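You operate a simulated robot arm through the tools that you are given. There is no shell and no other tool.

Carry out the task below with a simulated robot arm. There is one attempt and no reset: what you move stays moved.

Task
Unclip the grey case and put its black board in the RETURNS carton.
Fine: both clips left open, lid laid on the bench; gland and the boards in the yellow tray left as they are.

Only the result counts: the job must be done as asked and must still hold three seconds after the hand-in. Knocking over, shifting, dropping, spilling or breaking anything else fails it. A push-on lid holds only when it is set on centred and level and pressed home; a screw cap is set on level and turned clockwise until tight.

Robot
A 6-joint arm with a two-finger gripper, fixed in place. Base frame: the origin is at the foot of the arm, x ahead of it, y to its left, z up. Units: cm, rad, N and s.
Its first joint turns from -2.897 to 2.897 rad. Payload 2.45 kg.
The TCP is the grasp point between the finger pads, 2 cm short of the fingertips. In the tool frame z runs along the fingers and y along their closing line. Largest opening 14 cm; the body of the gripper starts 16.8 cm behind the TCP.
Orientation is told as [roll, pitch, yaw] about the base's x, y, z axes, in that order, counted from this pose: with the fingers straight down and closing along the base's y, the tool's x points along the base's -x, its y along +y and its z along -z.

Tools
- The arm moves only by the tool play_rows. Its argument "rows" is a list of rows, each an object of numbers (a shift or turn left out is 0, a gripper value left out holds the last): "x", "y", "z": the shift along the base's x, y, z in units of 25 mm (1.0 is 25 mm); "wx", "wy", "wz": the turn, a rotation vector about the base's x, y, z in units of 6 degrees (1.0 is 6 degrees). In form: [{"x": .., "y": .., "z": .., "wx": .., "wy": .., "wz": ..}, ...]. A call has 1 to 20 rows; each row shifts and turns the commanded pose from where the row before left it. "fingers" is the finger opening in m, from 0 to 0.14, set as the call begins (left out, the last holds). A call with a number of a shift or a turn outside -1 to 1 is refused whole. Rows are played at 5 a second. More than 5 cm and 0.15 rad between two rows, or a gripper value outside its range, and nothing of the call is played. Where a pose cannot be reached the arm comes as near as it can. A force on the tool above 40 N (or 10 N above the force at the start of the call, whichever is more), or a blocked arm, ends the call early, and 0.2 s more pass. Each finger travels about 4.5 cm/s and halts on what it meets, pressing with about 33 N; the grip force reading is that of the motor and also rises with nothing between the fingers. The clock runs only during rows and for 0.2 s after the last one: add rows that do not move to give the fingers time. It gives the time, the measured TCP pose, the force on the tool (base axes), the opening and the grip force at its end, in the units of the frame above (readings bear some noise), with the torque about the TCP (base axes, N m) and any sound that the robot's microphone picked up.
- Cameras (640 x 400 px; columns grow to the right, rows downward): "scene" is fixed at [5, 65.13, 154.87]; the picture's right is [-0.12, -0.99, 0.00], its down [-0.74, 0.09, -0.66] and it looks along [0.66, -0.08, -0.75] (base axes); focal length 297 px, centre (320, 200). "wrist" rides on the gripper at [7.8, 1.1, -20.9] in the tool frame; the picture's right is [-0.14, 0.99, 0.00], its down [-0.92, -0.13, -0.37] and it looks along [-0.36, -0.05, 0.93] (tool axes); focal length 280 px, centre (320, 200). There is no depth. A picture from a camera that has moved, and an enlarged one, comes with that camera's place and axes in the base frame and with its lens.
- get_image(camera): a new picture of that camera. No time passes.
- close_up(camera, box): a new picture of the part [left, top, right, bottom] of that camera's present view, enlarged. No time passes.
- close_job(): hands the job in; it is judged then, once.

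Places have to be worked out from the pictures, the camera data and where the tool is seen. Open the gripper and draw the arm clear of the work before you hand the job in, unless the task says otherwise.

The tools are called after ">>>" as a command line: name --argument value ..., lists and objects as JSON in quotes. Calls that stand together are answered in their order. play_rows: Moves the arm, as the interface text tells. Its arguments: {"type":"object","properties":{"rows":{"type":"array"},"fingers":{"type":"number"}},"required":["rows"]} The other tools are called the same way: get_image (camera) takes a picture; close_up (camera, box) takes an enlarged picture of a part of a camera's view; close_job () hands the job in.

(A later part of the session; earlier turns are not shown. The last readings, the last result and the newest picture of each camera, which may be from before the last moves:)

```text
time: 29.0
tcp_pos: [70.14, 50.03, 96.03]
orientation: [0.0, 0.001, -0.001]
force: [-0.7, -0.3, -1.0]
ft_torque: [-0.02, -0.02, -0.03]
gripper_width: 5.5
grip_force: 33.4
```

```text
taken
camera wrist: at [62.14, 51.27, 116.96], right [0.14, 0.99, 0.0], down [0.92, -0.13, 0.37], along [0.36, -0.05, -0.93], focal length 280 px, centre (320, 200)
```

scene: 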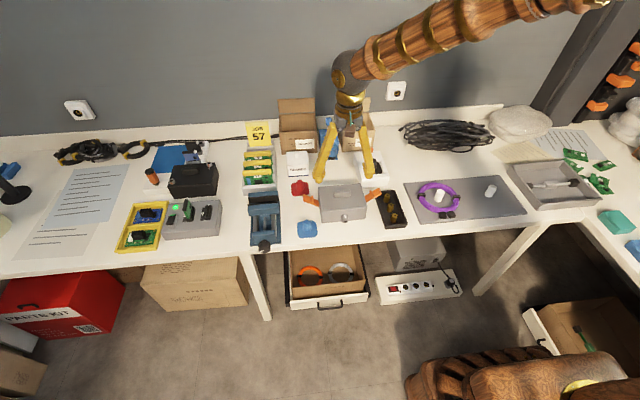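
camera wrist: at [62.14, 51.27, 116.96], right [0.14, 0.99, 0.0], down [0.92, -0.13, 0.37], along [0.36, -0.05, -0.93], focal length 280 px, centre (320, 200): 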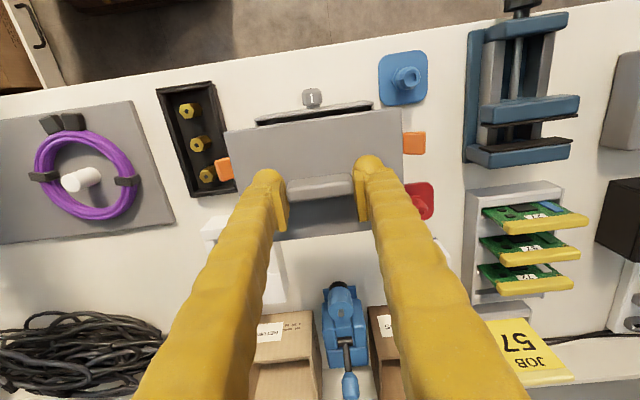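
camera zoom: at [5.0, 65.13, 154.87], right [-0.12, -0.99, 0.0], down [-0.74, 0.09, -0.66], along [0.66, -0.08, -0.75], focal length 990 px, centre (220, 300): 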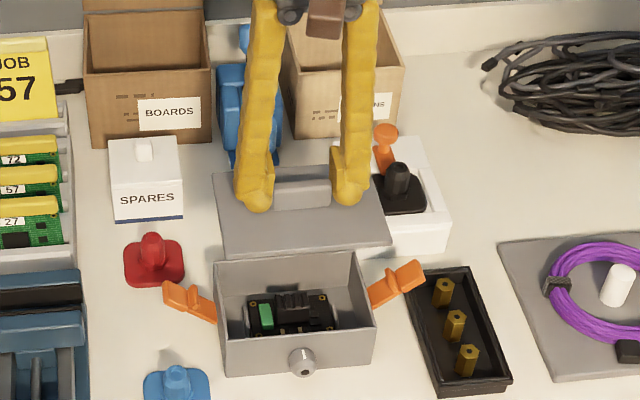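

The zone behind the case (x 76–95, y 41–59) is free; I carry the lid to centre it at about (83, 50) and lower part of the way.

>>> play_rows --rows '[{"x": 0.7}, {"x": 0.9}, {"x": 0.9}, {"x": 0.9}, {"x": 0.9}, {"x": 0.85}, {}, {"z": -0.7}, {"z": -0.9}, {"z": -0.9}, {"z": -0.9}, {"z": -0.6}, {}]'

>>> close_up --camera "scene" --box '[280, 110, 420, 230]'

>>> get_image --camera "wrist"

```text
time: 31.8
tcp_pos: [83.16, 50.14, 85.96]
orientation: [0.001, 0.001, 0.0]
force: [-0.3, 0.5, -0.5]
ft_torque: [0.03, 0.0, 0.0]
gripper_width: 5.46
grip_force: 32.9
```

```text
3.33 times, centred on (350, 170) of scene
camera zoom: at [5.0, 65.13, 154.87], right [-0.12, -0.99, 0.0], down [-0.74, 0.09, -0.66], along [0.66, -0.08, -0.75], focal length 990 px, centre (220, 300)
```

zoom: 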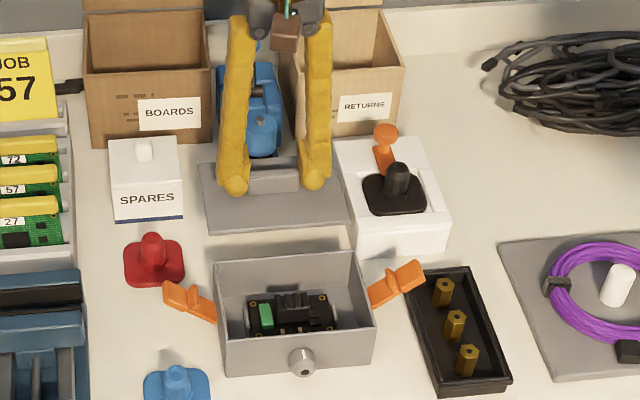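

```text
taken
camera wrist: at [75.18, 51.37, 107.0], right [0.14, 0.99, 0.0], down [0.92, -0.13, 0.37], along [0.37, -0.05, -0.93], focal length 280 px, centre (320, 200)
```

wrist: 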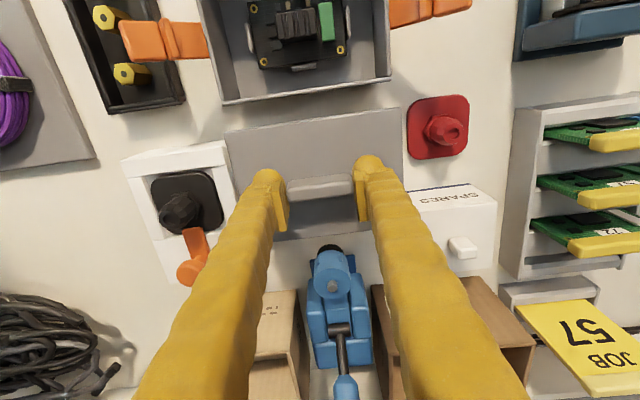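

Clearance to the white block looks a bit tight, so I shift to about (82.3, 50.7) and lower toward the bench.

>>> play_rows --rows '[{"x": -0.34, "y": 0.22}, {}, {"z": -0.6}, {"z": -0.6}, {"z": -0.5}, {"z": -0.3}, {}]'

>>> close_up --camera "scene" --box '[290, 130, 400, 220]'

>>> get_image --camera "wrist"

```text
time: 33.4
tcp_pos: [82.02, 50.69, 80.93]
orientation: [-0.001, 0.0, 0.001]
force: [0.0, -0.5, -0.7]
ft_torque: [-0.02, 0.0, -0.02]
gripper_width: 5.48
grip_force: 33.6
```

```text
4.44 times, centred on (345, 175) of scene
camera zoom: at [5.0, 65.13, 154.87], right [-0.12, -0.99, 0.0], down [-0.74, 0.09, -0.66], along [0.66, -0.08, -0.75], focal length 1320 px, centre (209, 311)
```

zoom: 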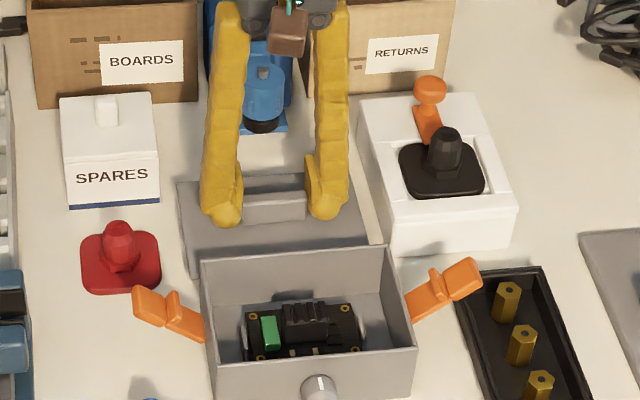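

```text
taken
camera wrist: at [74.23, 51.84, 101.92], right [0.14, 0.99, 0.0], down [0.92, -0.13, 0.37], along [0.36, -0.05, -0.93], focal length 280 px, centre (320, 200)
```

wrist: 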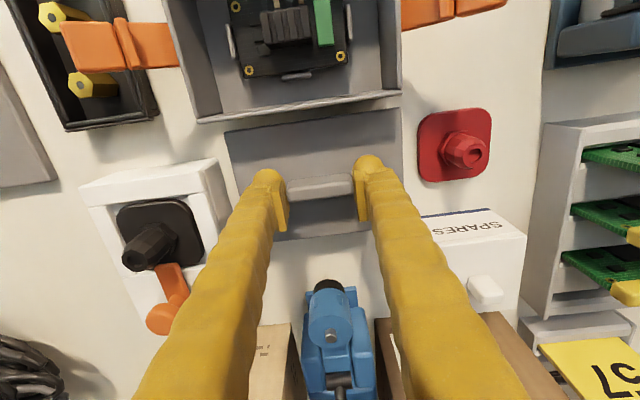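

Clear on all sides. I lower in small steps watching for contact.

>>> play_rows --rows '[{"x": 0.1, "z": -0.15}, {"z": -0.15}, {"z": -0.1}, {"z": -0.08}, {}]'

```text
time: 34.6
tcp_pos: [82.46, 50.65, 79.68]
orientation: [0.001, 0.0, 0.001]
force: [-0.4, -0.4, -0.6]
ft_torque: [0.0, -0.03, 0.0]
gripper_width: 5.44
grip_force: 33.1
```

>>> close_up --camera "scene" --box '[300, 150, 370, 200]'

>>> play_rows --rows '[{"z": -0.06}, {"z": -0.06}, {"z": -0.06}, {}]'

```text
8.00 times, centred on (335, 175) of scene
camera zoom: at [5.0, 65.13, 154.87], right [-0.12, -0.99, 0.0], down [-0.74, 0.09, -0.66], along [0.66, -0.08, -0.75], focal length 2376 px, centre (200, 400)
```

zoom: 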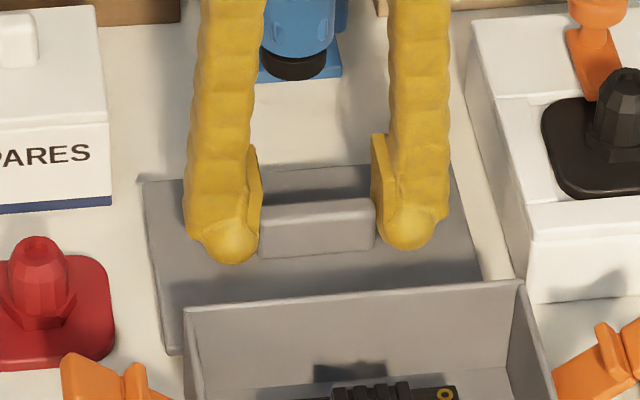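

```text
time: 35.6
tcp_pos: [82.45, 50.64, 79.34]
orientation: [0.002, 0.0, -0.001]
force: [-0.2, 0.4, -1.0]
ft_torque: [0.01, -0.02, 0.0]
gripper_width: 5.45
grip_force: 32.8
```

Still hanging free (about -0.8 N weight). I keep lowering in small steps.

>>> play_rows --rows '[{"z": -0.06}, {"z": -0.06}, {"z": -0.06}, {}]'

>>> play_rows --rows '[{"z": -0.05}, {"z": -0.05}, {}]'

```text
time: 36.6
tcp_pos: [82.46, 50.48, 78.82]
orientation: [0.001, -0.002, 0.001]
force: [5.0, 3.3, 26.3]
ft_torque: [0.06, -0.05, -0.03]
gripper_width: 5.46
grip_force: 32.9
```

```text
time: 37.4
tcp_pos: [82.27, 50.56, 78.73]
orientation: [0.001, -0.001, 0.002]
force: [3.6, 5.1, 26.8]
ft_torque: [0.09, -0.06, 0.0]
gripper_width: 5.47
grip_force: 32.8
```

The lid is on the bench (contact at TCP z≈78.8). I relax the press slightly and open the fingers.

>>> play_rows --rows '[{"z": 0.08}, {}]'

>>> play_rows --rows '[{}, {}, {}]' --fingers 0.085

>>> play_rows --rows '[{"z": 0.5}, {"z": 0.7}, {"z": 1}, {"z": 1}, {"z": 1}, {"z": 1}, {"z": 1}, {}]'

>>> close_up --camera "scene" --box '[280, 110, 420, 230]'

>>> get_image --camera "wrist"

```text
time: 38.0
tcp_pos: [82.25, 50.48, 78.57]
orientation: [-0.003, 0.002, -0.001]
force: [0.1, 0.3, 1.0]
ft_torque: [0.08, -0.06, 0.01]
gripper_width: 5.46
grip_force: 32.8
```

```text
time: 38.8
tcp_pos: [82.4, 50.53, 78.71]
orientation: [-0.001, 0.001, 0.0]
force: [-0.6, 0.1, -1.7]
ft_torque: [-0.01, 0.01, -0.04]
gripper_width: 8.51
grip_force: 0.0
```

```text
time: 40.6
tcp_pos: [82.38, 50.73, 94.37]
orientation: [-0.001, 0.001, 0.001]
force: [-0.9, -0.7, -0.4]
ft_torque: [0.01, 0.01, 0.01]
gripper_width: 8.51
grip_force: 0.1
```

```text
3.33 times, centred on (350, 170) of scene
camera zoom: at [5.0, 65.13, 154.87], right [-0.12, -0.99, 0.0], down [-0.74, 0.09, -0.66], along [0.66, -0.08, -0.75], focal length 990 px, centre (220, 300)
```

zoom: 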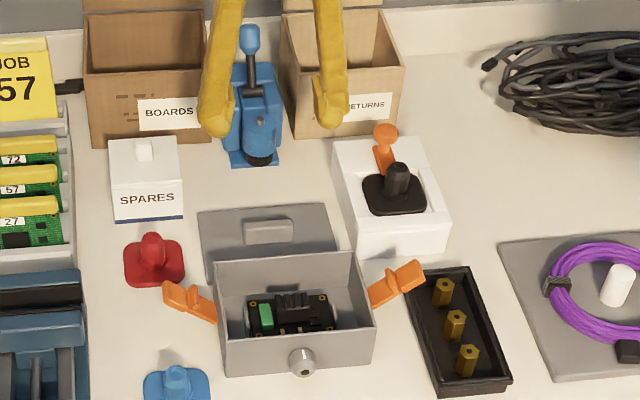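

```text
taken
camera wrist: at [74.45, 51.87, 115.41], right [0.14, 0.99, 0.0], down [0.92, -0.13, 0.37], along [0.36, -0.05, -0.93], focal length 280 px, centre (320, 200)
```

wrist: 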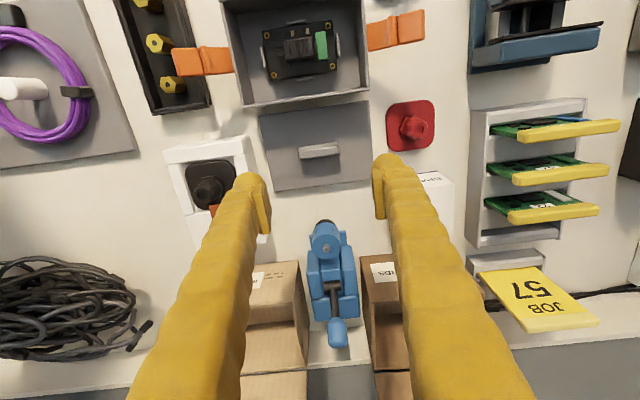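

The lid lies flat on the bench. I move back over the case to inspect the board.

>>> play_rows --rows '[{"x": -1}, {"x": -1}, {"x": -1}, {"x": -1}, {"x": -1}, {"x": -1}, {"x": -0.8, "z": -0.4}, {"x": -0.4, "z": -0.4}, {}]'

>>> get_image --camera "wrist"

>>> close_up --camera "wrist" --box '[230, 110, 410, 250]'

>>> close_up --camera "scene" --box '[320, 180, 370, 220]'

```text
time: 42.6
tcp_pos: [64.3, 50.67, 92.29]
orientation: [0.001, 0.0, 0.001]
force: [0.0, -0.2, -0.7]
ft_torque: [0.0, -0.05, 0.0]
gripper_width: 8.51
grip_force: 0.0
```

```text
taken
camera wrist: at [56.41, 51.84, 113.27], right [0.14, 0.99, 0.0], down [0.92, -0.13, 0.37], along [0.36, -0.05, -0.93], focal length 280 px, centre (320, 200)
```

wrist: 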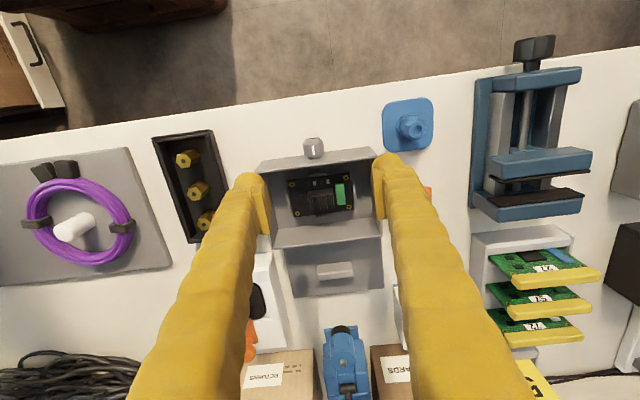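

```text
2.86 times, centred on (320, 180) of wrist
camera zoom: at [56.41, 51.84, 113.27], right [0.14, 0.99, 0.0], down [0.92, -0.13, 0.37], along [0.36, -0.05, -0.93], focal length 801 px, centre (320, 257)
```

zoom: 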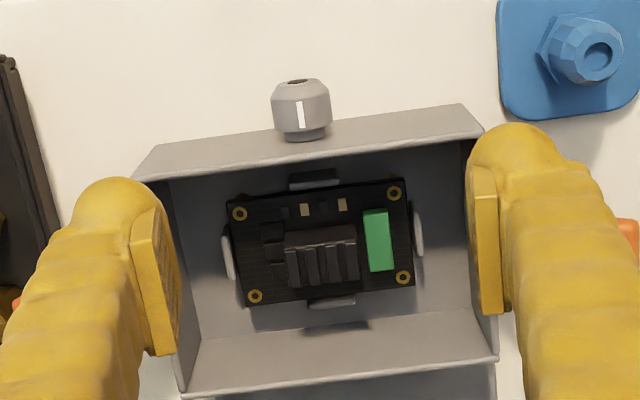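

```text
10.00 times, centred on (345, 200) of scene
camera zoom: at [5.0, 65.13, 154.87], right [-0.12, -0.99, 0.0], down [-0.74, 0.09, -0.66], along [0.66, -0.08, -0.75], focal length 2970 px, centre (70, 200)
```

zoom: 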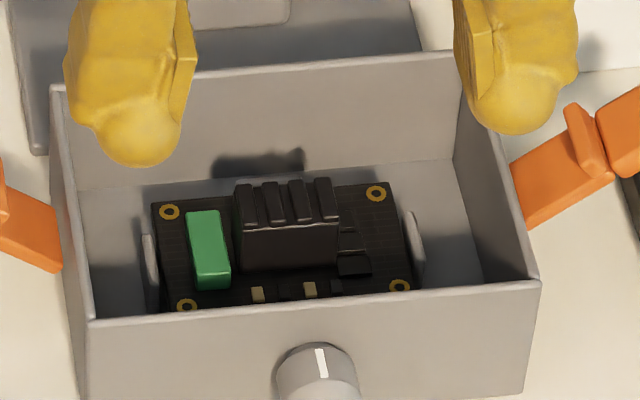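

The board lies at z≈78 with a finned heat sink in its middle and four guide tabs around its edges. I take strong enlargements to judge the heights.

>>> close_up --camera "wrist" --box '[288, 165, 354, 221]'

>>> close_up --camera "scene" --box '[328, 190, 358, 214]'

```text
7.14 times, centred on (321, 193) of wrist
camera zoom: at [56.41, 51.84, 113.27], right [0.14, 0.99, 0.0], down [0.92, -0.13, 0.37], along [0.36, -0.05, -0.93], focal length 2003 px, centre (313, 250)
```

zoom: 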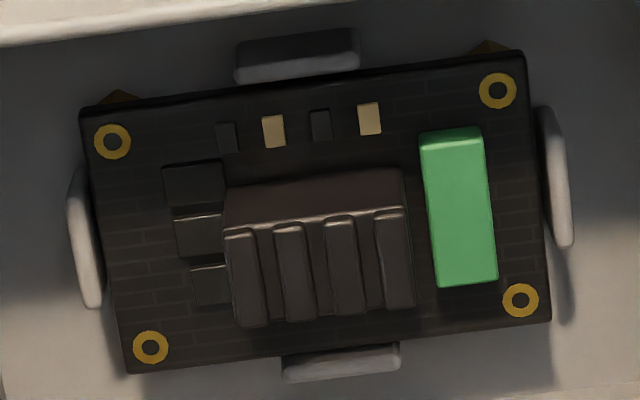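

```text
16.00 times, centred on (343, 202) of scene
camera zoom: at [5.0, 65.13, 154.87], right [-0.12, -0.99, 0.0], down [-0.74, 0.09, -0.66], along [0.66, -0.08, -0.75], focal length 4753 px, centre (-48, 168)
```

zoom: 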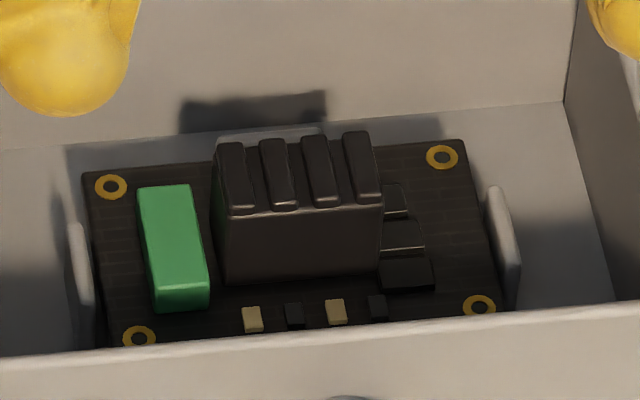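

The heat sink (x≈69.0–70.8, y≈48.5–51.9, top z≈80.3) is the clear grip; across x with the tips at z≈79 the fingers miss the green connector, chips and guides. I turn the hand 90° and narrow the fingers, well above the case.

>>> play_rows --rows '[{"x": 0.4, "wz": 1}, {"x": 0.4, "wz": 1}, {"x": 0.4, "wz": 1}, {"x": 0.4, "wz": 1}, {"x": 0.4, "wz": 1}, {"x": 0.24, "y": -0.1, "wz": 1}, {"wz": 1, "y": -0.1}, {"wz": 1}, {"wz": 1}, {"wz": 1}, {"wz": 1}, {"wz": 1}, {"wz": 1}, {"wz": 1}, {"wz": 1}, {}]' --fingers 0.036

>>> get_image --camera "wrist"

>>> close_up --camera "scene" --box '[310, 150, 380, 220]'

```text
time: 46.0
tcp_pos: [69.84, 50.31, 92.25]
orientation: [0.0, -0.001, 1.57]
force: [-0.1, -0.4, 0.2]
ft_torque: [-0.03, -0.02, -0.01]
gripper_width: 3.62
grip_force: 0.1
```

```text
taken
camera wrist: at [68.78, 42.45, 113.23], right [-0.99, 0.14, 0.0], down [0.13, 0.92, 0.37], along [0.05, 0.36, -0.93], focal length 280 px, centre (320, 200)
```

wrist: 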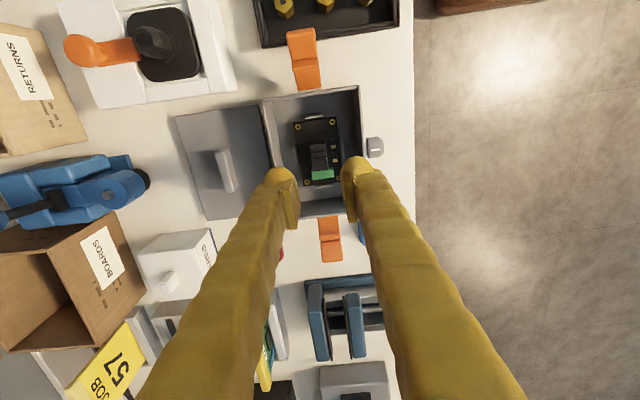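

```text
5.71 times, centred on (345, 185) of scene
camera zoom: at [5.0, 65.13, 154.87], right [-0.12, -0.99, 0.0], down [-0.74, 0.09, -0.66], along [0.66, -0.08, -0.75], focal length 1697 px, centre (177, 286)
```

zoom: 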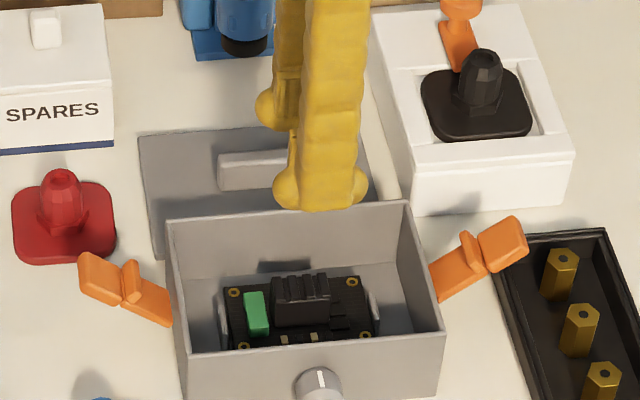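

>>> close_up --camera "wrist" --box '[260, 85, 390, 215]'

>>> close_up --camera "wrist" --box '[285, 110, 355, 190]'

```text
3.08 times, centred on (325, 150) of wrist
camera zoom: at [68.78, 42.45, 113.23], right [-0.99, 0.14, 0.0], down [0.13, 0.92, 0.37], along [0.05, 0.36, -0.93], focal length 863 px, centre (305, 354)
```

zoom: 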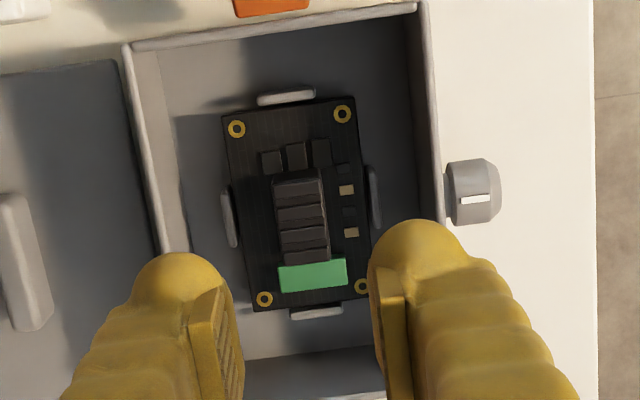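

```text
5.00 times, centred on (320, 150) of wrist
camera zoom: at [68.78, 42.45, 113.23], right [-0.99, 0.14, 0.0], down [0.13, 0.92, 0.37], along [0.05, 0.36, -0.93], focal length 1402 px, centre (320, 450)
```

zoom: 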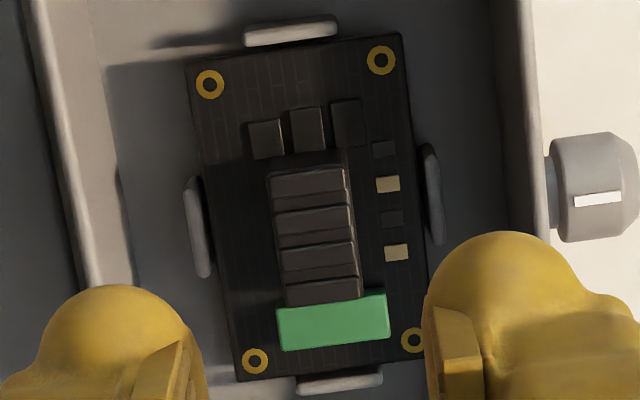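

Heat sink centre refined to (69.9, 50.0). I descend to just above the rim and check alignment.

>>> play_rows --rows '[{"x": 0.02, "y": -0.12, "z": -0.6}, {"z": -0.9}, {"z": -0.9}, {"z": -0.6}, {"z": -0.3}, {}]' --fingers 0.034

>>> close_up --camera "wrist" --box '[240, 85, 400, 235]'

>>> close_up --camera "scene" --box '[315, 165, 375, 215]'

```text
time: 47.4
tcp_pos: [69.91, 49.94, 83.97]
orientation: [0.002, -0.002, 1.571]
force: [-0.4, 0.2, -0.1]
ft_torque: [0.01, 0.01, 0.02]
gripper_width: 3.4
grip_force: 0.1
```

```text
2.67 times, centred on (320, 160) of wrist
camera zoom: at [68.81, 42.21, 105.09], right [-0.99, 0.14, 0.0], down [0.13, 0.92, 0.37], along [0.05, 0.36, -0.93], focal length 748 px, centre (320, 307)
```

zoom: 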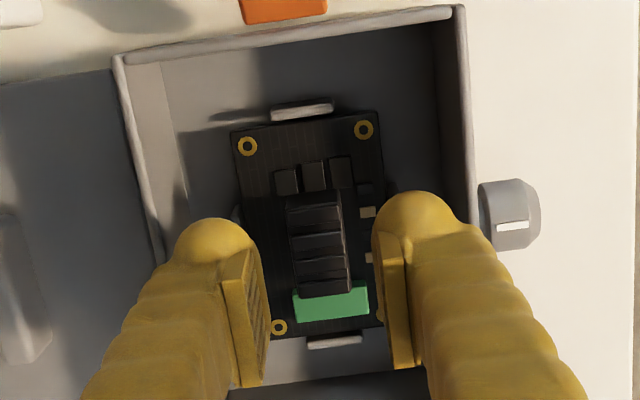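

```text
8.00 times, centred on (345, 190) of scene
camera zoom: at [5.0, 65.13, 154.87], right [-0.12, -0.99, 0.0], down [-0.74, 0.09, -0.66], along [0.66, -0.08, -0.75], focal length 2376 px, centre (120, 280)
```

zoom: 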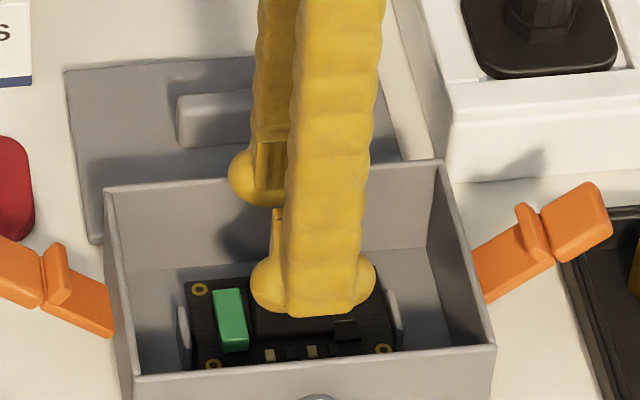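

Alignment looks good, with both fingers clear of the walls. I descend slowly to TCP z≈81.1, watching the force.

>>> play_rows --rows '[{"z": -0.3}, {"z": -0.3}, {"z": -0.2}, {"z": -0.2}, {"z": -0.12}, {}]'

>>> close_up --camera "wrist" --box '[240, 85, 400, 235]'

>>> close_up --camera "scene" --box '[315, 165, 375, 215]'

```text
time: 48.8
tcp_pos: [70.08, 49.75, 81.24]
orientation: [-0.001, 0.0, 1.572]
force: [0.3, 0.1, -0.1]
ft_torque: [0.0, 0.01, 0.01]
gripper_width: 3.39
grip_force: 0.0
```

```text
2.67 times, centred on (320, 160) of wrist
camera zoom: at [68.85, 42.12, 102.26], right [-0.99, 0.14, 0.0], down [0.13, 0.92, 0.37], along [0.05, 0.36, -0.93], focal length 748 px, centre (320, 307)
```

zoom: 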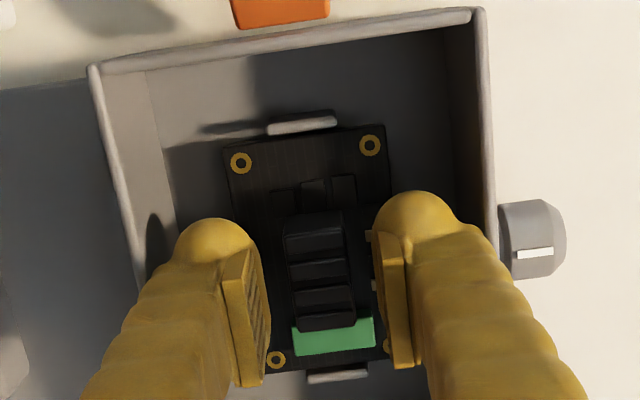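

```text
8.00 times, centred on (345, 190) of scene
camera zoom: at [5.0, 65.13, 154.87], right [-0.12, -0.99, 0.0], down [-0.74, 0.09, -0.66], along [0.66, -0.08, -0.75], focal length 2376 px, centre (120, 280)
```

zoom: 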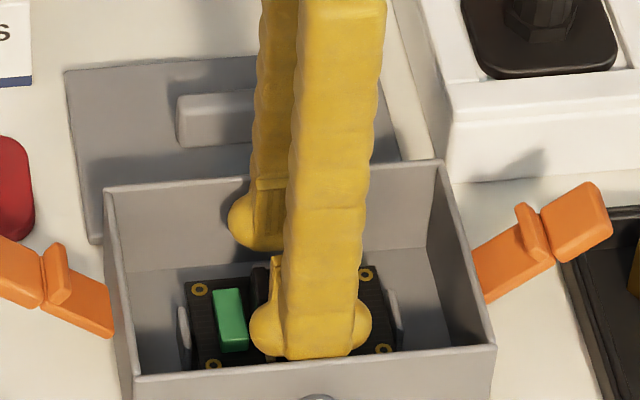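

>>> play_rows --rows '[{"z": -0.06}, {}]'

>>> play_rows --rows '[{}, {}, {}]' --fingers 0.01

```text
time: 49.4
tcp_pos: [70.02, 49.81, 81.12]
orientation: [0.0, 0.0, 1.571]
force: [0.1, 0.9, 0.6]
ft_torque: [-0.01, 0.03, 0.03]
gripper_width: 3.41
grip_force: 0.0
```

```text
time: 50.0
tcp_pos: [70.16, 49.86, 81.54]
orientation: [-0.003, -0.001, 1.57]
force: [-5.1, -6.3, 30.2]
ft_torque: [-0.17, 0.34, 0.02]
gripper_width: 1.06
grip_force: 0.4
stopped in row 3: the force on the tool passed its limit at 48 N (the readings are from after the stop); the commanded pose is now the measured one
```

The fingers went to 1.06 cm with an upward push, so they rode over or squeezed something. I stop closing, look, and lift off.

>>> close_up --camera "wrist" --box '[240, 85, 400, 235]'

>>> close_up --camera "scene" --box '[315, 165, 375, 215]'

```text
2.67 times, centred on (320, 160) of wrist
camera zoom: at [68.84, 42.13, 102.58], right [-0.99, 0.14, 0.0], down [0.13, 0.92, 0.37], along [0.05, 0.37, -0.93], focal length 748 px, centre (320, 307)
```

zoom: 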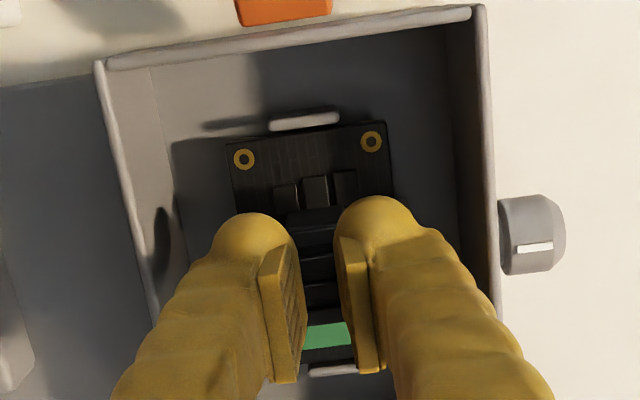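

```text
8.00 times, centred on (345, 190) of scene
camera zoom: at [5.0, 65.13, 154.87], right [-0.12, -0.99, 0.0], down [-0.74, 0.09, -0.66], along [0.66, -0.08, -0.75], focal length 2376 px, centre (120, 280)
```

zoom: 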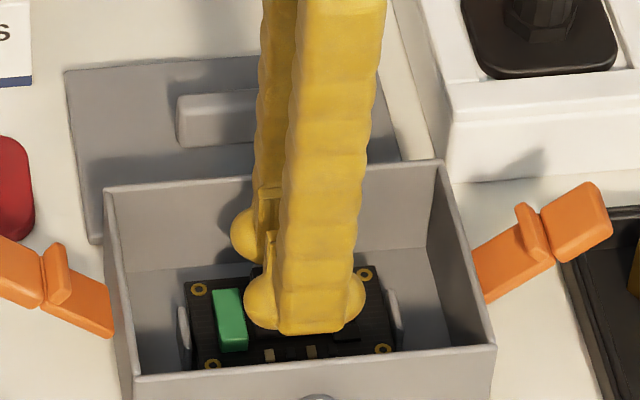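

The tips slid over the heat sink's rounded top; the grip was too shallow. I raise, reopen, and check that the board hasn't shifted.

>>> play_rows --rows '[{"z": 0.3}, {"z": 0.5}, {"z": 0.5}, {}]' --fingers 0.012

>>> play_rows --rows '[{"z": 0.8}, {"z": 0.8}, {}]' --fingers 0.036

>>> close_up --camera "wrist" --box '[260, 85, 390, 215]'

>>> close_up --camera "scene" --box '[325, 180, 365, 215]'

```text
time: 51.0
tcp_pos: [70.08, 49.92, 84.56]
orientation: [0.0, -0.001, 1.571]
force: [0.2, 0.1, 0.2]
ft_torque: [0.02, 0.02, 0.03]
gripper_width: 1.2
grip_force: 0.1
```

```text
time: 51.8
tcp_pos: [70.06, 49.92, 88.59]
orientation: [-0.001, -0.001, 1.572]
force: [-0.3, 0.1, -0.4]
ft_torque: [0.0, -0.01, 0.0]
gripper_width: 3.61
grip_force: 0.0
```

```text
3.08 times, centred on (325, 150) of wrist
camera zoom: at [68.88, 42.19, 109.59], right [-0.99, 0.14, 0.0], down [0.13, 0.92, 0.37], along [0.05, 0.37, -0.93], focal length 863 px, centre (305, 354)
```

zoom: 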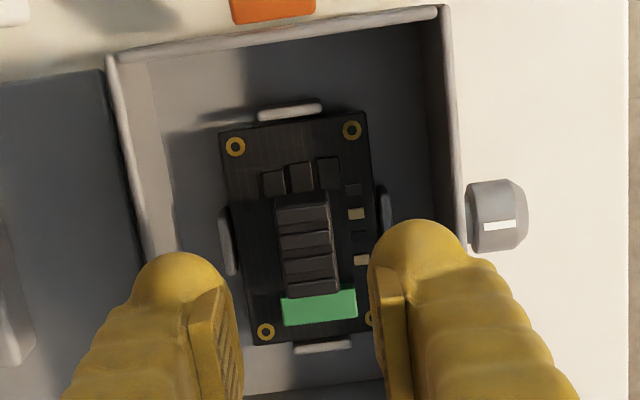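

```text
11.43 times, centred on (345, 198) of scene
camera zoom: at [5.0, 65.13, 154.87], right [-0.12, -0.99, 0.0], down [-0.74, 0.09, -0.66], along [0.66, -0.08, -0.75], focal length 3395 px, centre (34, 229)
```

zoom: 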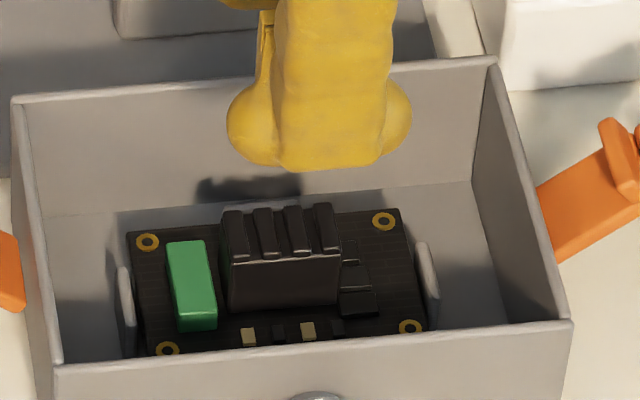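

The board is still seated. The contact height implies the heat sink top is about z 79.6, so I must go about 1 cm deeper; I descend again in small steps, watching for touch.

>>> play_rows --rows '[{"x": -0.06, "y": 0.09}, {"z": -0.8}, {"z": -0.8}, {"z": -0.6}, {"z": -0.4}, {"z": -0.36}, {}]'

>>> play_rows --rows '[{"z": -0.1}, {"z": -0.1}, {}]'

>>> close_up --camera "scene" --box '[325, 180, 365, 215]'

>>> close_up --camera "wrist" --box '[260, 105, 380, 225]'

```text
time: 53.4
tcp_pos: [69.96, 50.21, 81.18]
orientation: [-0.001, -0.001, 1.571]
force: [-0.3, 0.3, -0.9]
ft_torque: [0.0, -0.02, 0.03]
gripper_width: 3.6
grip_force: 0.1
```

```text
time: 54.2
tcp_pos: [70.01, 50.14, 80.75]
orientation: [-0.001, -0.003, 1.571]
force: [0.2, 0.2, -0.2]
ft_torque: [-0.01, 0.0, 0.0]
gripper_width: 3.6
grip_force: 0.1
```

```text
11.43 times, centred on (345, 198) of scene
camera zoom: at [5.0, 65.13, 154.87], right [-0.12, -0.99, 0.0], down [-0.74, 0.09, -0.66], along [0.66, -0.08, -0.75], focal length 3395 px, centre (34, 229)
```

zoom: 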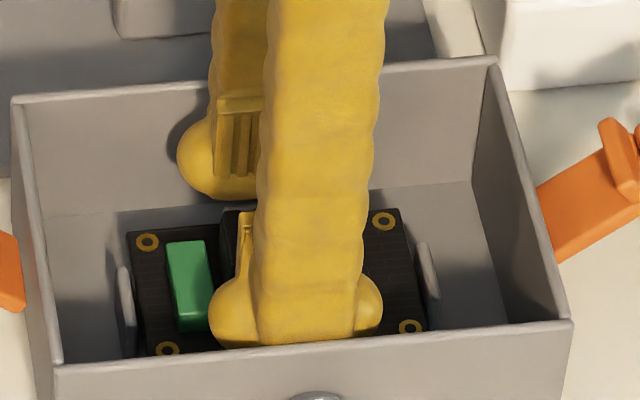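

```text
3.33 times, centred on (320, 165) of wrist
camera zoom: at [68.76, 42.4, 101.66], right [-0.99, 0.14, 0.0], down [0.13, 0.92, 0.37], along [0.05, 0.37, -0.93], focal length 935 px, centre (320, 317)
```

zoom: 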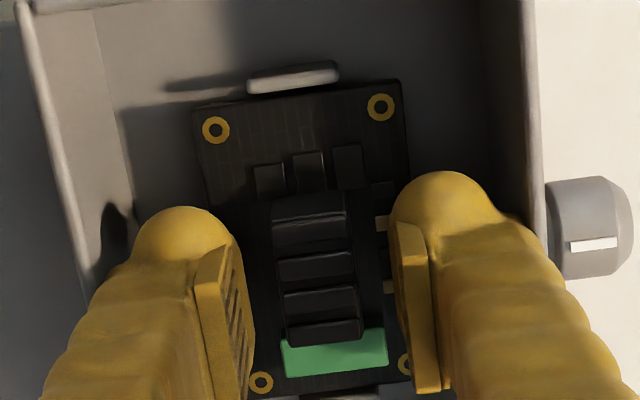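

No contact yet; continuing down step by step.

>>> play_rows --rows '[{"z": -0.08}, {"z": -0.08}, {}]'

>>> play_rows --rows '[{"z": -0.06}, {"z": -0.06}, {}]'

```text
time: 55.0
tcp_pos: [69.94, 50.14, 80.32]
orientation: [-0.002, -0.003, 1.57]
force: [0.9, 0.2, 0.0]
ft_torque: [0.01, 0.01, 0.0]
gripper_width: 3.62
grip_force: 0.0
```

```text
time: 55.8
tcp_pos: [69.93, 50.14, 79.98]
orientation: [-0.001, -0.002, 1.57]
force: [-0.3, 0.6, -0.4]
ft_torque: [0.0, -0.02, 0.04]
gripper_width: 3.58
grip_force: 0.1
```

Tips are at z≈78.0 with no contact, giving about 1.6 cm of overlap. I close gently in steps.

>>> play_rows --rows '[{}, {}]' --fingers 0.022

>>> play_rows --rows '[{}, {}]' --fingers 0.014

```text
time: 56.4
tcp_pos: [70.05, 49.98, 79.93]
orientation: [-0.001, -0.001, 1.569]
force: [-0.1, 0.2, -0.3]
ft_torque: [0.0, 0.0, 0.02]
gripper_width: 2.22
grip_force: 0.1
```

```text
time: 57.0
tcp_pos: [70.02, 50.16, 79.88]
orientation: [-0.002, -0.001, 1.571]
force: [0.0, 0.7, 0.6]
ft_torque: [0.0, 0.0, -0.01]
gripper_width: 1.83
grip_force: 32.6
```

Gripped at 1.83 cm with 32.6 N and no side load. I lift slowly.

>>> play_rows --rows '[{"z": 0.08}, {"z": 0.1}, {"z": 0.15}, {"z": 0.2}, {"z": 0.3}, {}]'

>>> close_up --camera "scene" --box '[315, 165, 375, 215]'

>>> close_up --camera "wrist" --box '[250, 105, 390, 225]'

```text
time: 58.4
tcp_pos: [69.87, 50.05, 82.13]
orientation: [-0.003, -0.002, 1.573]
force: [-0.5, -0.2, -0.6]
ft_torque: [0.01, -0.01, -0.01]
gripper_width: 1.85
grip_force: 33.3
```

```text
8.00 times, centred on (345, 190) of scene
camera zoom: at [5.0, 65.13, 154.87], right [-0.12, -0.99, 0.0], down [-0.74, 0.09, -0.66], along [0.66, -0.08, -0.75], focal length 2376 px, centre (120, 280)
```

zoom: 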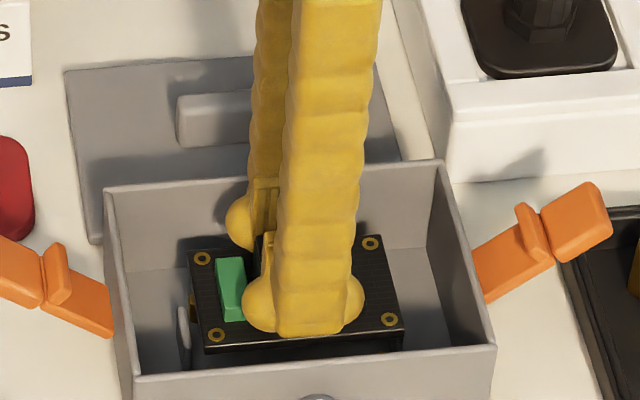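

```text
3.33 times, centred on (320, 165) of wrist
camera zoom: at [68.73, 42.34, 103.08], right [-0.99, 0.14, 0.0], down [0.13, 0.92, 0.37], along [0.05, 0.37, -0.93], focal length 935 px, centre (320, 317)
```

zoom: 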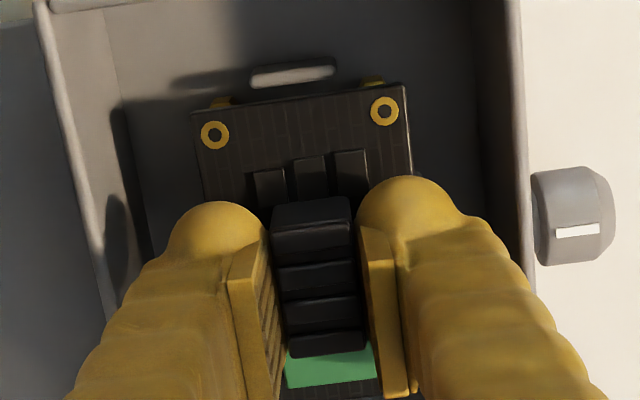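

The board came up level and clean. I raise it well clear to z≈100.

>>> play_rows --rows '[{"z": 0.5}, {"z": 0.8}, {"z": 0.9}, {"z": 0.9}, {"z": 0.9}, {"z": 0.9}, {"z": 0.9}, {"z": 0.8}, {"z": 0.5}, {}]'

>>> get_image --camera "scene"

>>> get_image --camera "wrist"

```text
time: 60.6
tcp_pos: [70.01, 50.03, 99.84]
orientation: [-0.002, -0.002, 1.57]
force: [0.8, 0.6, -0.4]
ft_torque: [0.03, -0.06, -0.02]
gripper_width: 1.88
grip_force: 32.9
```

```text
taken
```

scene: 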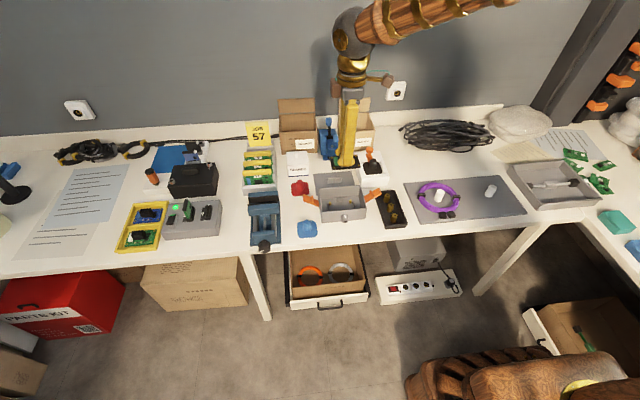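

```text
taken
camera wrist: at [68.72, 42.38, 120.72], right [-0.99, 0.14, 0.0], down [0.13, 0.92, 0.37], along [0.05, 0.37, -0.93], focal length 280 px, centre (320, 200)
```

wrist: 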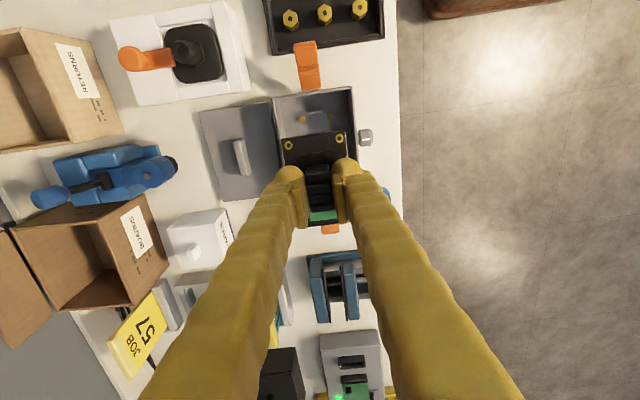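

The RETURNS carton opening is about x 100.5–112, y 32–44, top z≈85.8 — beyond straight-down reach, so I'll tilt the fingers forward. First I move out to about (87, 42) at z≈100, tilting as I go.

>>> play_rows --rows '[{"x": 0.8, "y": -0.35}, {"x": 0.85, "y": -0.4}, {"x": 0.85, "y": -0.4}, {"x": 0.85, "y": -0.4}, {"x": 0.85, "y": -0.4}, {"x": 0.85, "y": -0.4}, {"x": 0.85, "y": -0.4}, {"x": 0.8, "y": -0.4}, {"wy": -0.5}, {"wy": -0.9}, {"wy": -0.9}, {"wy": -0.9}, {"wy": -0.9}, {"wy": -0.9}, {}]'

>>> get_image --camera "scene"

>>> get_image --camera "wrist"

```text
time: 63.8
tcp_pos: [86.63, 42.17, 99.85]
orientation: [-0.525, -0.002, 1.57]
force: [-0.4, 0.0, -0.4]
ft_torque: [-0.03, 0.0, 0.01]
gripper_width: 1.85
grip_force: 32.9
```

```text
taken
```

scene: 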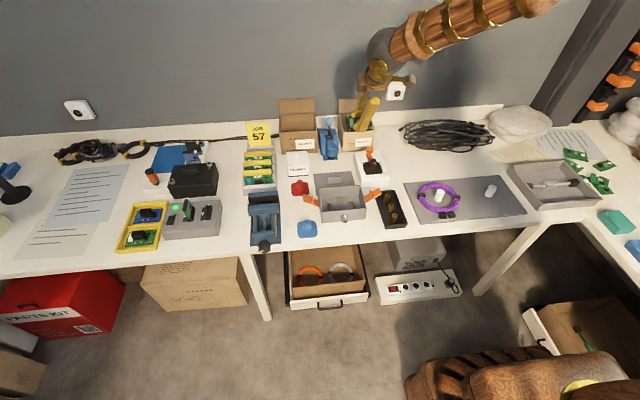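

```text
taken
camera wrist: at [75.1, 34.48, 117.53], right [-0.86, 0.14, -0.5], down [-0.08, 0.92, 0.38], along [0.51, 0.37, -0.78], focal length 280 px, centre (320, 200)
```

wrist: 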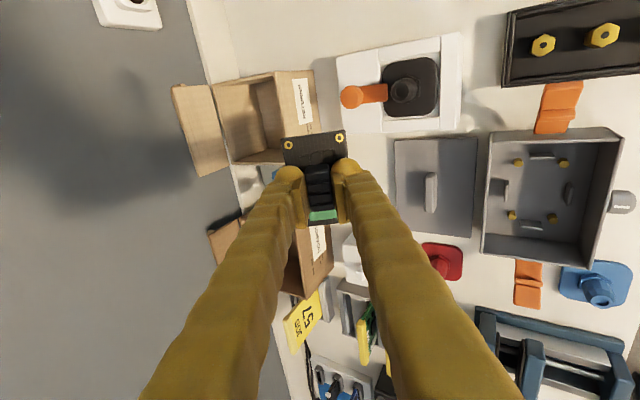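

Tilted 30° and steady. I move out over the carton at about z 99 and see whether the pose is reached.

>>> play_rows --rows '[{"x": 0.7, "y": -0.15}, {"x": 0.8, "y": -0.2}, {"x": 0.8, "y": -0.2}, {"x": 0.8, "y": -0.2}, {"x": 0.8, "y": -0.2}, {"x": 0.8, "y": -0.2}, {"x": 0.8, "y": -0.2}, {"x": 0.8, "y": -0.2}, {"x": 0.6}, {}]'

>>> close_up --camera "scene" --box '[280, 50, 440, 210]'

>>> get_image --camera "wrist"

```text
time: 66.0
tcp_pos: [103.92, 38.38, 99.89]
orientation: [-0.524, -0.003, 1.571]
force: [-1.5, 0.3, -0.2]
ft_torque: [-0.04, 0.04, 0.02]
gripper_width: 1.87
grip_force: 32.8
```

```text
2.50 times, centred on (360, 130) of scene
camera zoom: at [5.0, 65.13, 154.87], right [-0.12, -0.99, 0.0], down [-0.74, 0.09, -0.66], along [0.66, -0.08, -0.75], focal length 743 px, centre (220, 375)
```

zoom: 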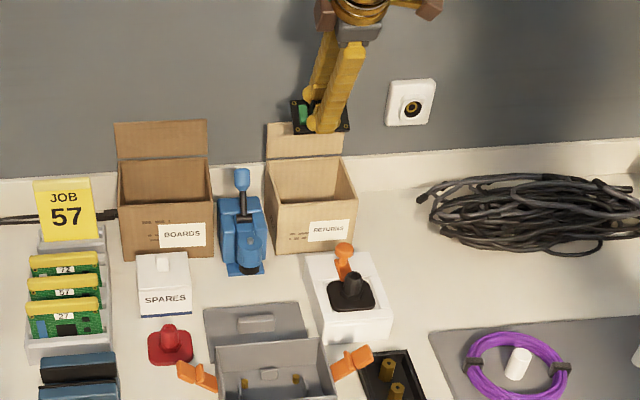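

```text
taken
camera wrist: at [92.4, 30.58, 117.46], right [-0.86, 0.14, -0.5], down [-0.07, 0.92, 0.38], along [0.51, 0.37, -0.78], focal length 280 px, centre (320, 200)
```

wrist: 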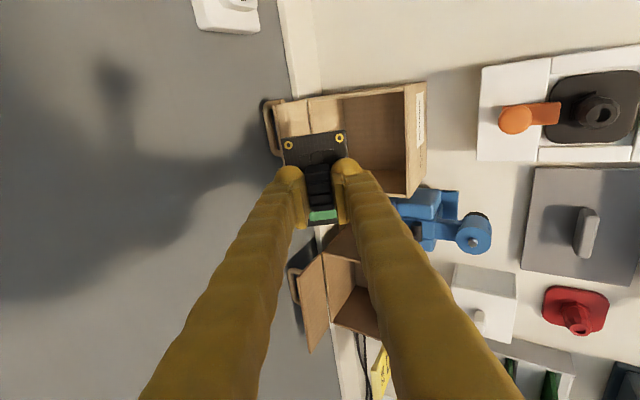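

The pose is reachable. Carton opening measures x 100.5–112.4, y 31.7–43.8. I centre the board over it (TCP about 106.4, 37.8) and come down partway.

>>> play_rows --rows '[{"x": 0.5, "y": -0.1}, {"x": 0.5, "y": -0.13}, {"z": -0.6}, {"z": -0.8}, {"z": -0.8}, {"z": -0.8}, {}]'

>>> close_up --camera "scene" --box '[310, 70, 420, 180]'

>>> get_image --camera "wrist"

```text
time: 67.6
tcp_pos: [106.35, 37.66, 92.39]
orientation: [-0.525, -0.002, 1.571]
force: [0.2, -0.1, -1.1]
ft_torque: [0.0, -0.03, 0.0]
gripper_width: 1.86
grip_force: 33.3
```

```text
3.64 times, centred on (365, 125) of scene
camera zoom: at [5.0, 65.13, 154.87], right [-0.12, -0.99, 0.0], down [-0.74, 0.09, -0.66], along [0.66, -0.08, -0.75], focal length 1080 px, centre (156, 473)
```

zoom: 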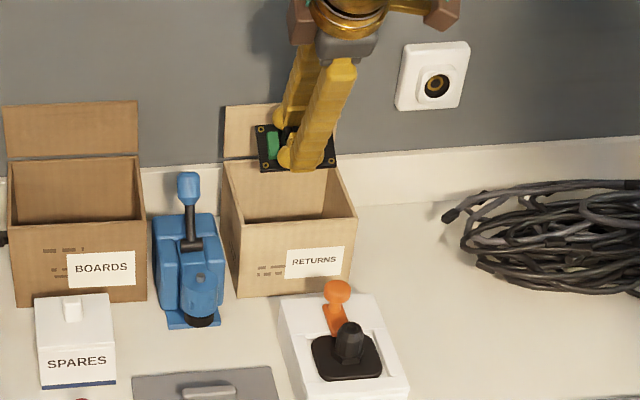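

```text
taken
camera wrist: at [94.89, 29.93, 110.0], right [-0.86, 0.14, -0.5], down [-0.07, 0.92, 0.38], along [0.51, 0.37, -0.78], focal length 280 px, centre (320, 200)
```

wrist: 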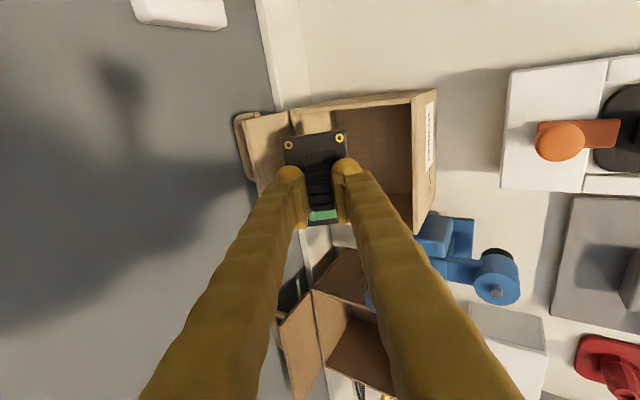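

Board is over the opening with about 2.8 cm to the far edge. I lower slowly into the carton mouth.

>>> play_rows --rows '[{"y": 0.1, "z": -0.4}, {"z": -0.5}, {"z": -0.5}, {"z": -0.4}, {"z": -0.3}, {}]'

>>> close_up --camera "scene" --box '[320, 80, 400, 160]'

>>> get_image --camera "wrist"

```text
time: 69.0
tcp_pos: [106.39, 38.1, 87.14]
orientation: [-0.525, -0.001, 1.571]
force: [-0.4, 0.0, -1.3]
ft_torque: [-0.01, 0.0, -0.01]
gripper_width: 1.85
grip_force: 32.8
```

```text
5.00 times, centred on (360, 120) of scene
camera zoom: at [5.0, 65.13, 154.87], right [-0.12, -0.99, 0.0], down [-0.74, 0.09, -0.66], along [0.66, -0.08, -0.75], focal length 1485 px, centre (120, 600)
```

zoom: 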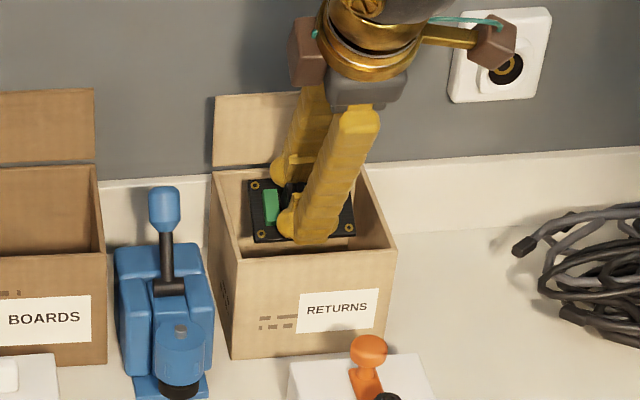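

```text
taken
camera wrist: at [94.87, 30.29, 104.77], right [-0.86, 0.14, -0.5], down [-0.07, 0.92, 0.38], along [0.51, 0.37, -0.78], focal length 280 px, centre (320, 200)
```

wrist: 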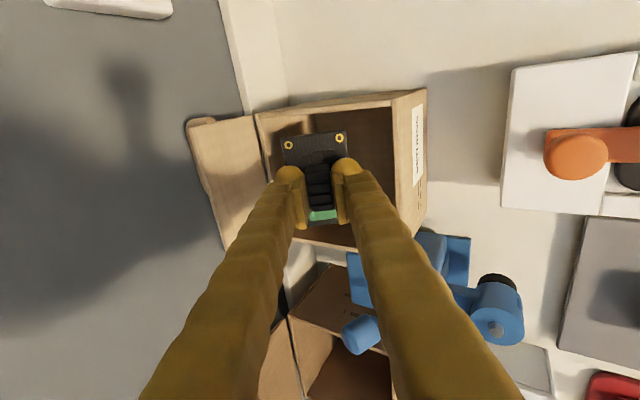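

Plenty of room. I lower another ~2 cm.

>>> play_rows --rows '[{"z": -0.3}, {"z": -0.3}, {"z": -0.2}, {}]'

>>> close_up --camera "scene" --box '[320, 80, 400, 160]'

>>> close_up --camera "wrist" --box '[220, 80, 440, 280]'

```text
time: 70.0
tcp_pos: [106.31, 38.0, 85.22]
orientation: [-0.527, 0.0, 1.57]
force: [-0.2, -0.3, -0.3]
ft_torque: [0.0, 0.04, 0.01]
gripper_width: 1.86
grip_force: 33.2
```

```text
5.00 times, centred on (360, 120) of scene
camera zoom: at [5.0, 65.13, 154.87], right [-0.12, -0.99, 0.0], down [-0.74, 0.09, -0.66], along [0.66, -0.08, -0.75], focal length 1485 px, centre (120, 600)
```

zoom: 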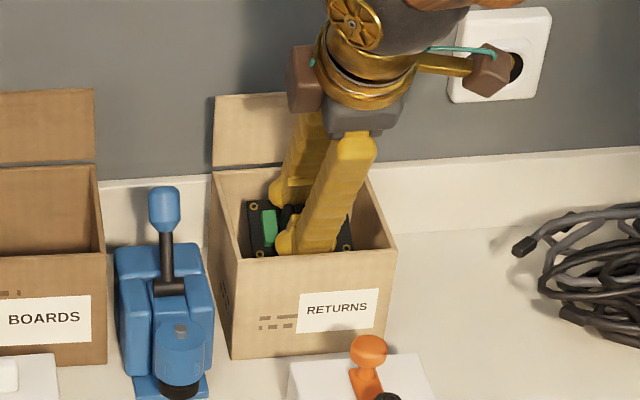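

```text
2.00 times, centred on (330, 180) of wrist
camera zoom: at [94.85, 30.26, 102.76], right [-0.86, 0.14, -0.5], down [-0.07, 0.92, 0.38], along [0.51, 0.37, -0.78], focal length 561 px, centre (300, 240)
```

zoom: 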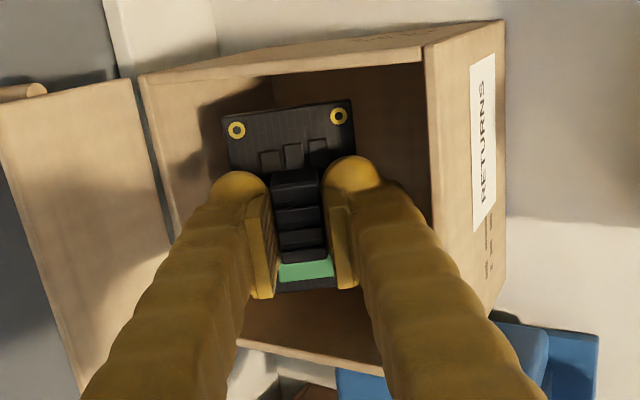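

Still about 1.7 cm from the near wall. I lower 1 cm more, then release with a small opening.

>>> play_rows --rows '[{"z": -0.25}, {"z": -0.2}, {}]'

>>> play_rows --rows '[{}, {}, {}]' --fingers 0.034

>>> close_up --camera "scene" --box '[320, 80, 400, 160]'

>>> close_up --camera "wrist" --box '[220, 80, 440, 280]'

```text
time: 70.8
tcp_pos: [106.44, 38.08, 83.91]
orientation: [-0.525, -0.003, 1.571]
force: [-0.1, -0.4, -0.4]
ft_torque: [-0.01, 0.0, 0.0]
gripper_width: 1.87
grip_force: 33.0
```

```text
time: 71.6
tcp_pos: [106.39, 38.08, 83.97]
orientation: [-0.526, -0.001, 1.57]
force: [1.2, -0.3, 0.3]
ft_torque: [-0.03, 0.03, 0.0]
gripper_width: 3.36
grip_force: 0.1
```

```text
5.00 times, centred on (360, 120) of scene
camera zoom: at [5.0, 65.13, 154.87], right [-0.12, -0.99, 0.0], down [-0.74, 0.09, -0.66], along [0.66, -0.08, -0.75], focal length 1485 px, centre (120, 600)
```

zoom: 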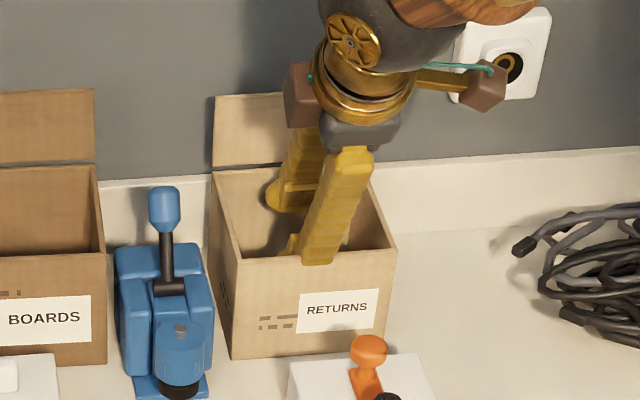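

```text
2.00 times, centred on (330, 180) of wrist
camera zoom: at [94.85, 30.3, 101.62], right [-0.86, 0.14, -0.5], down [-0.07, 0.92, 0.38], along [0.51, 0.37, -0.78], focal length 561 px, centre (300, 240)
```

zoom: 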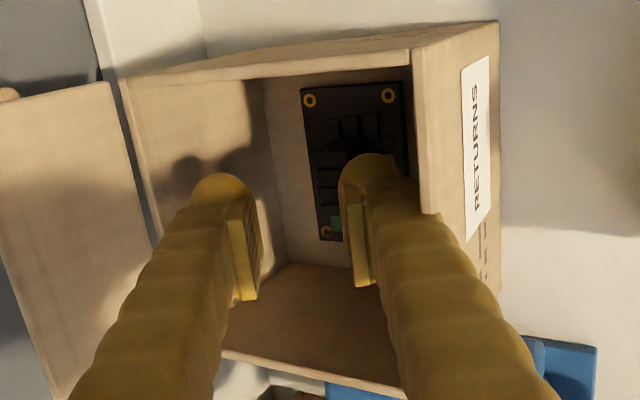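

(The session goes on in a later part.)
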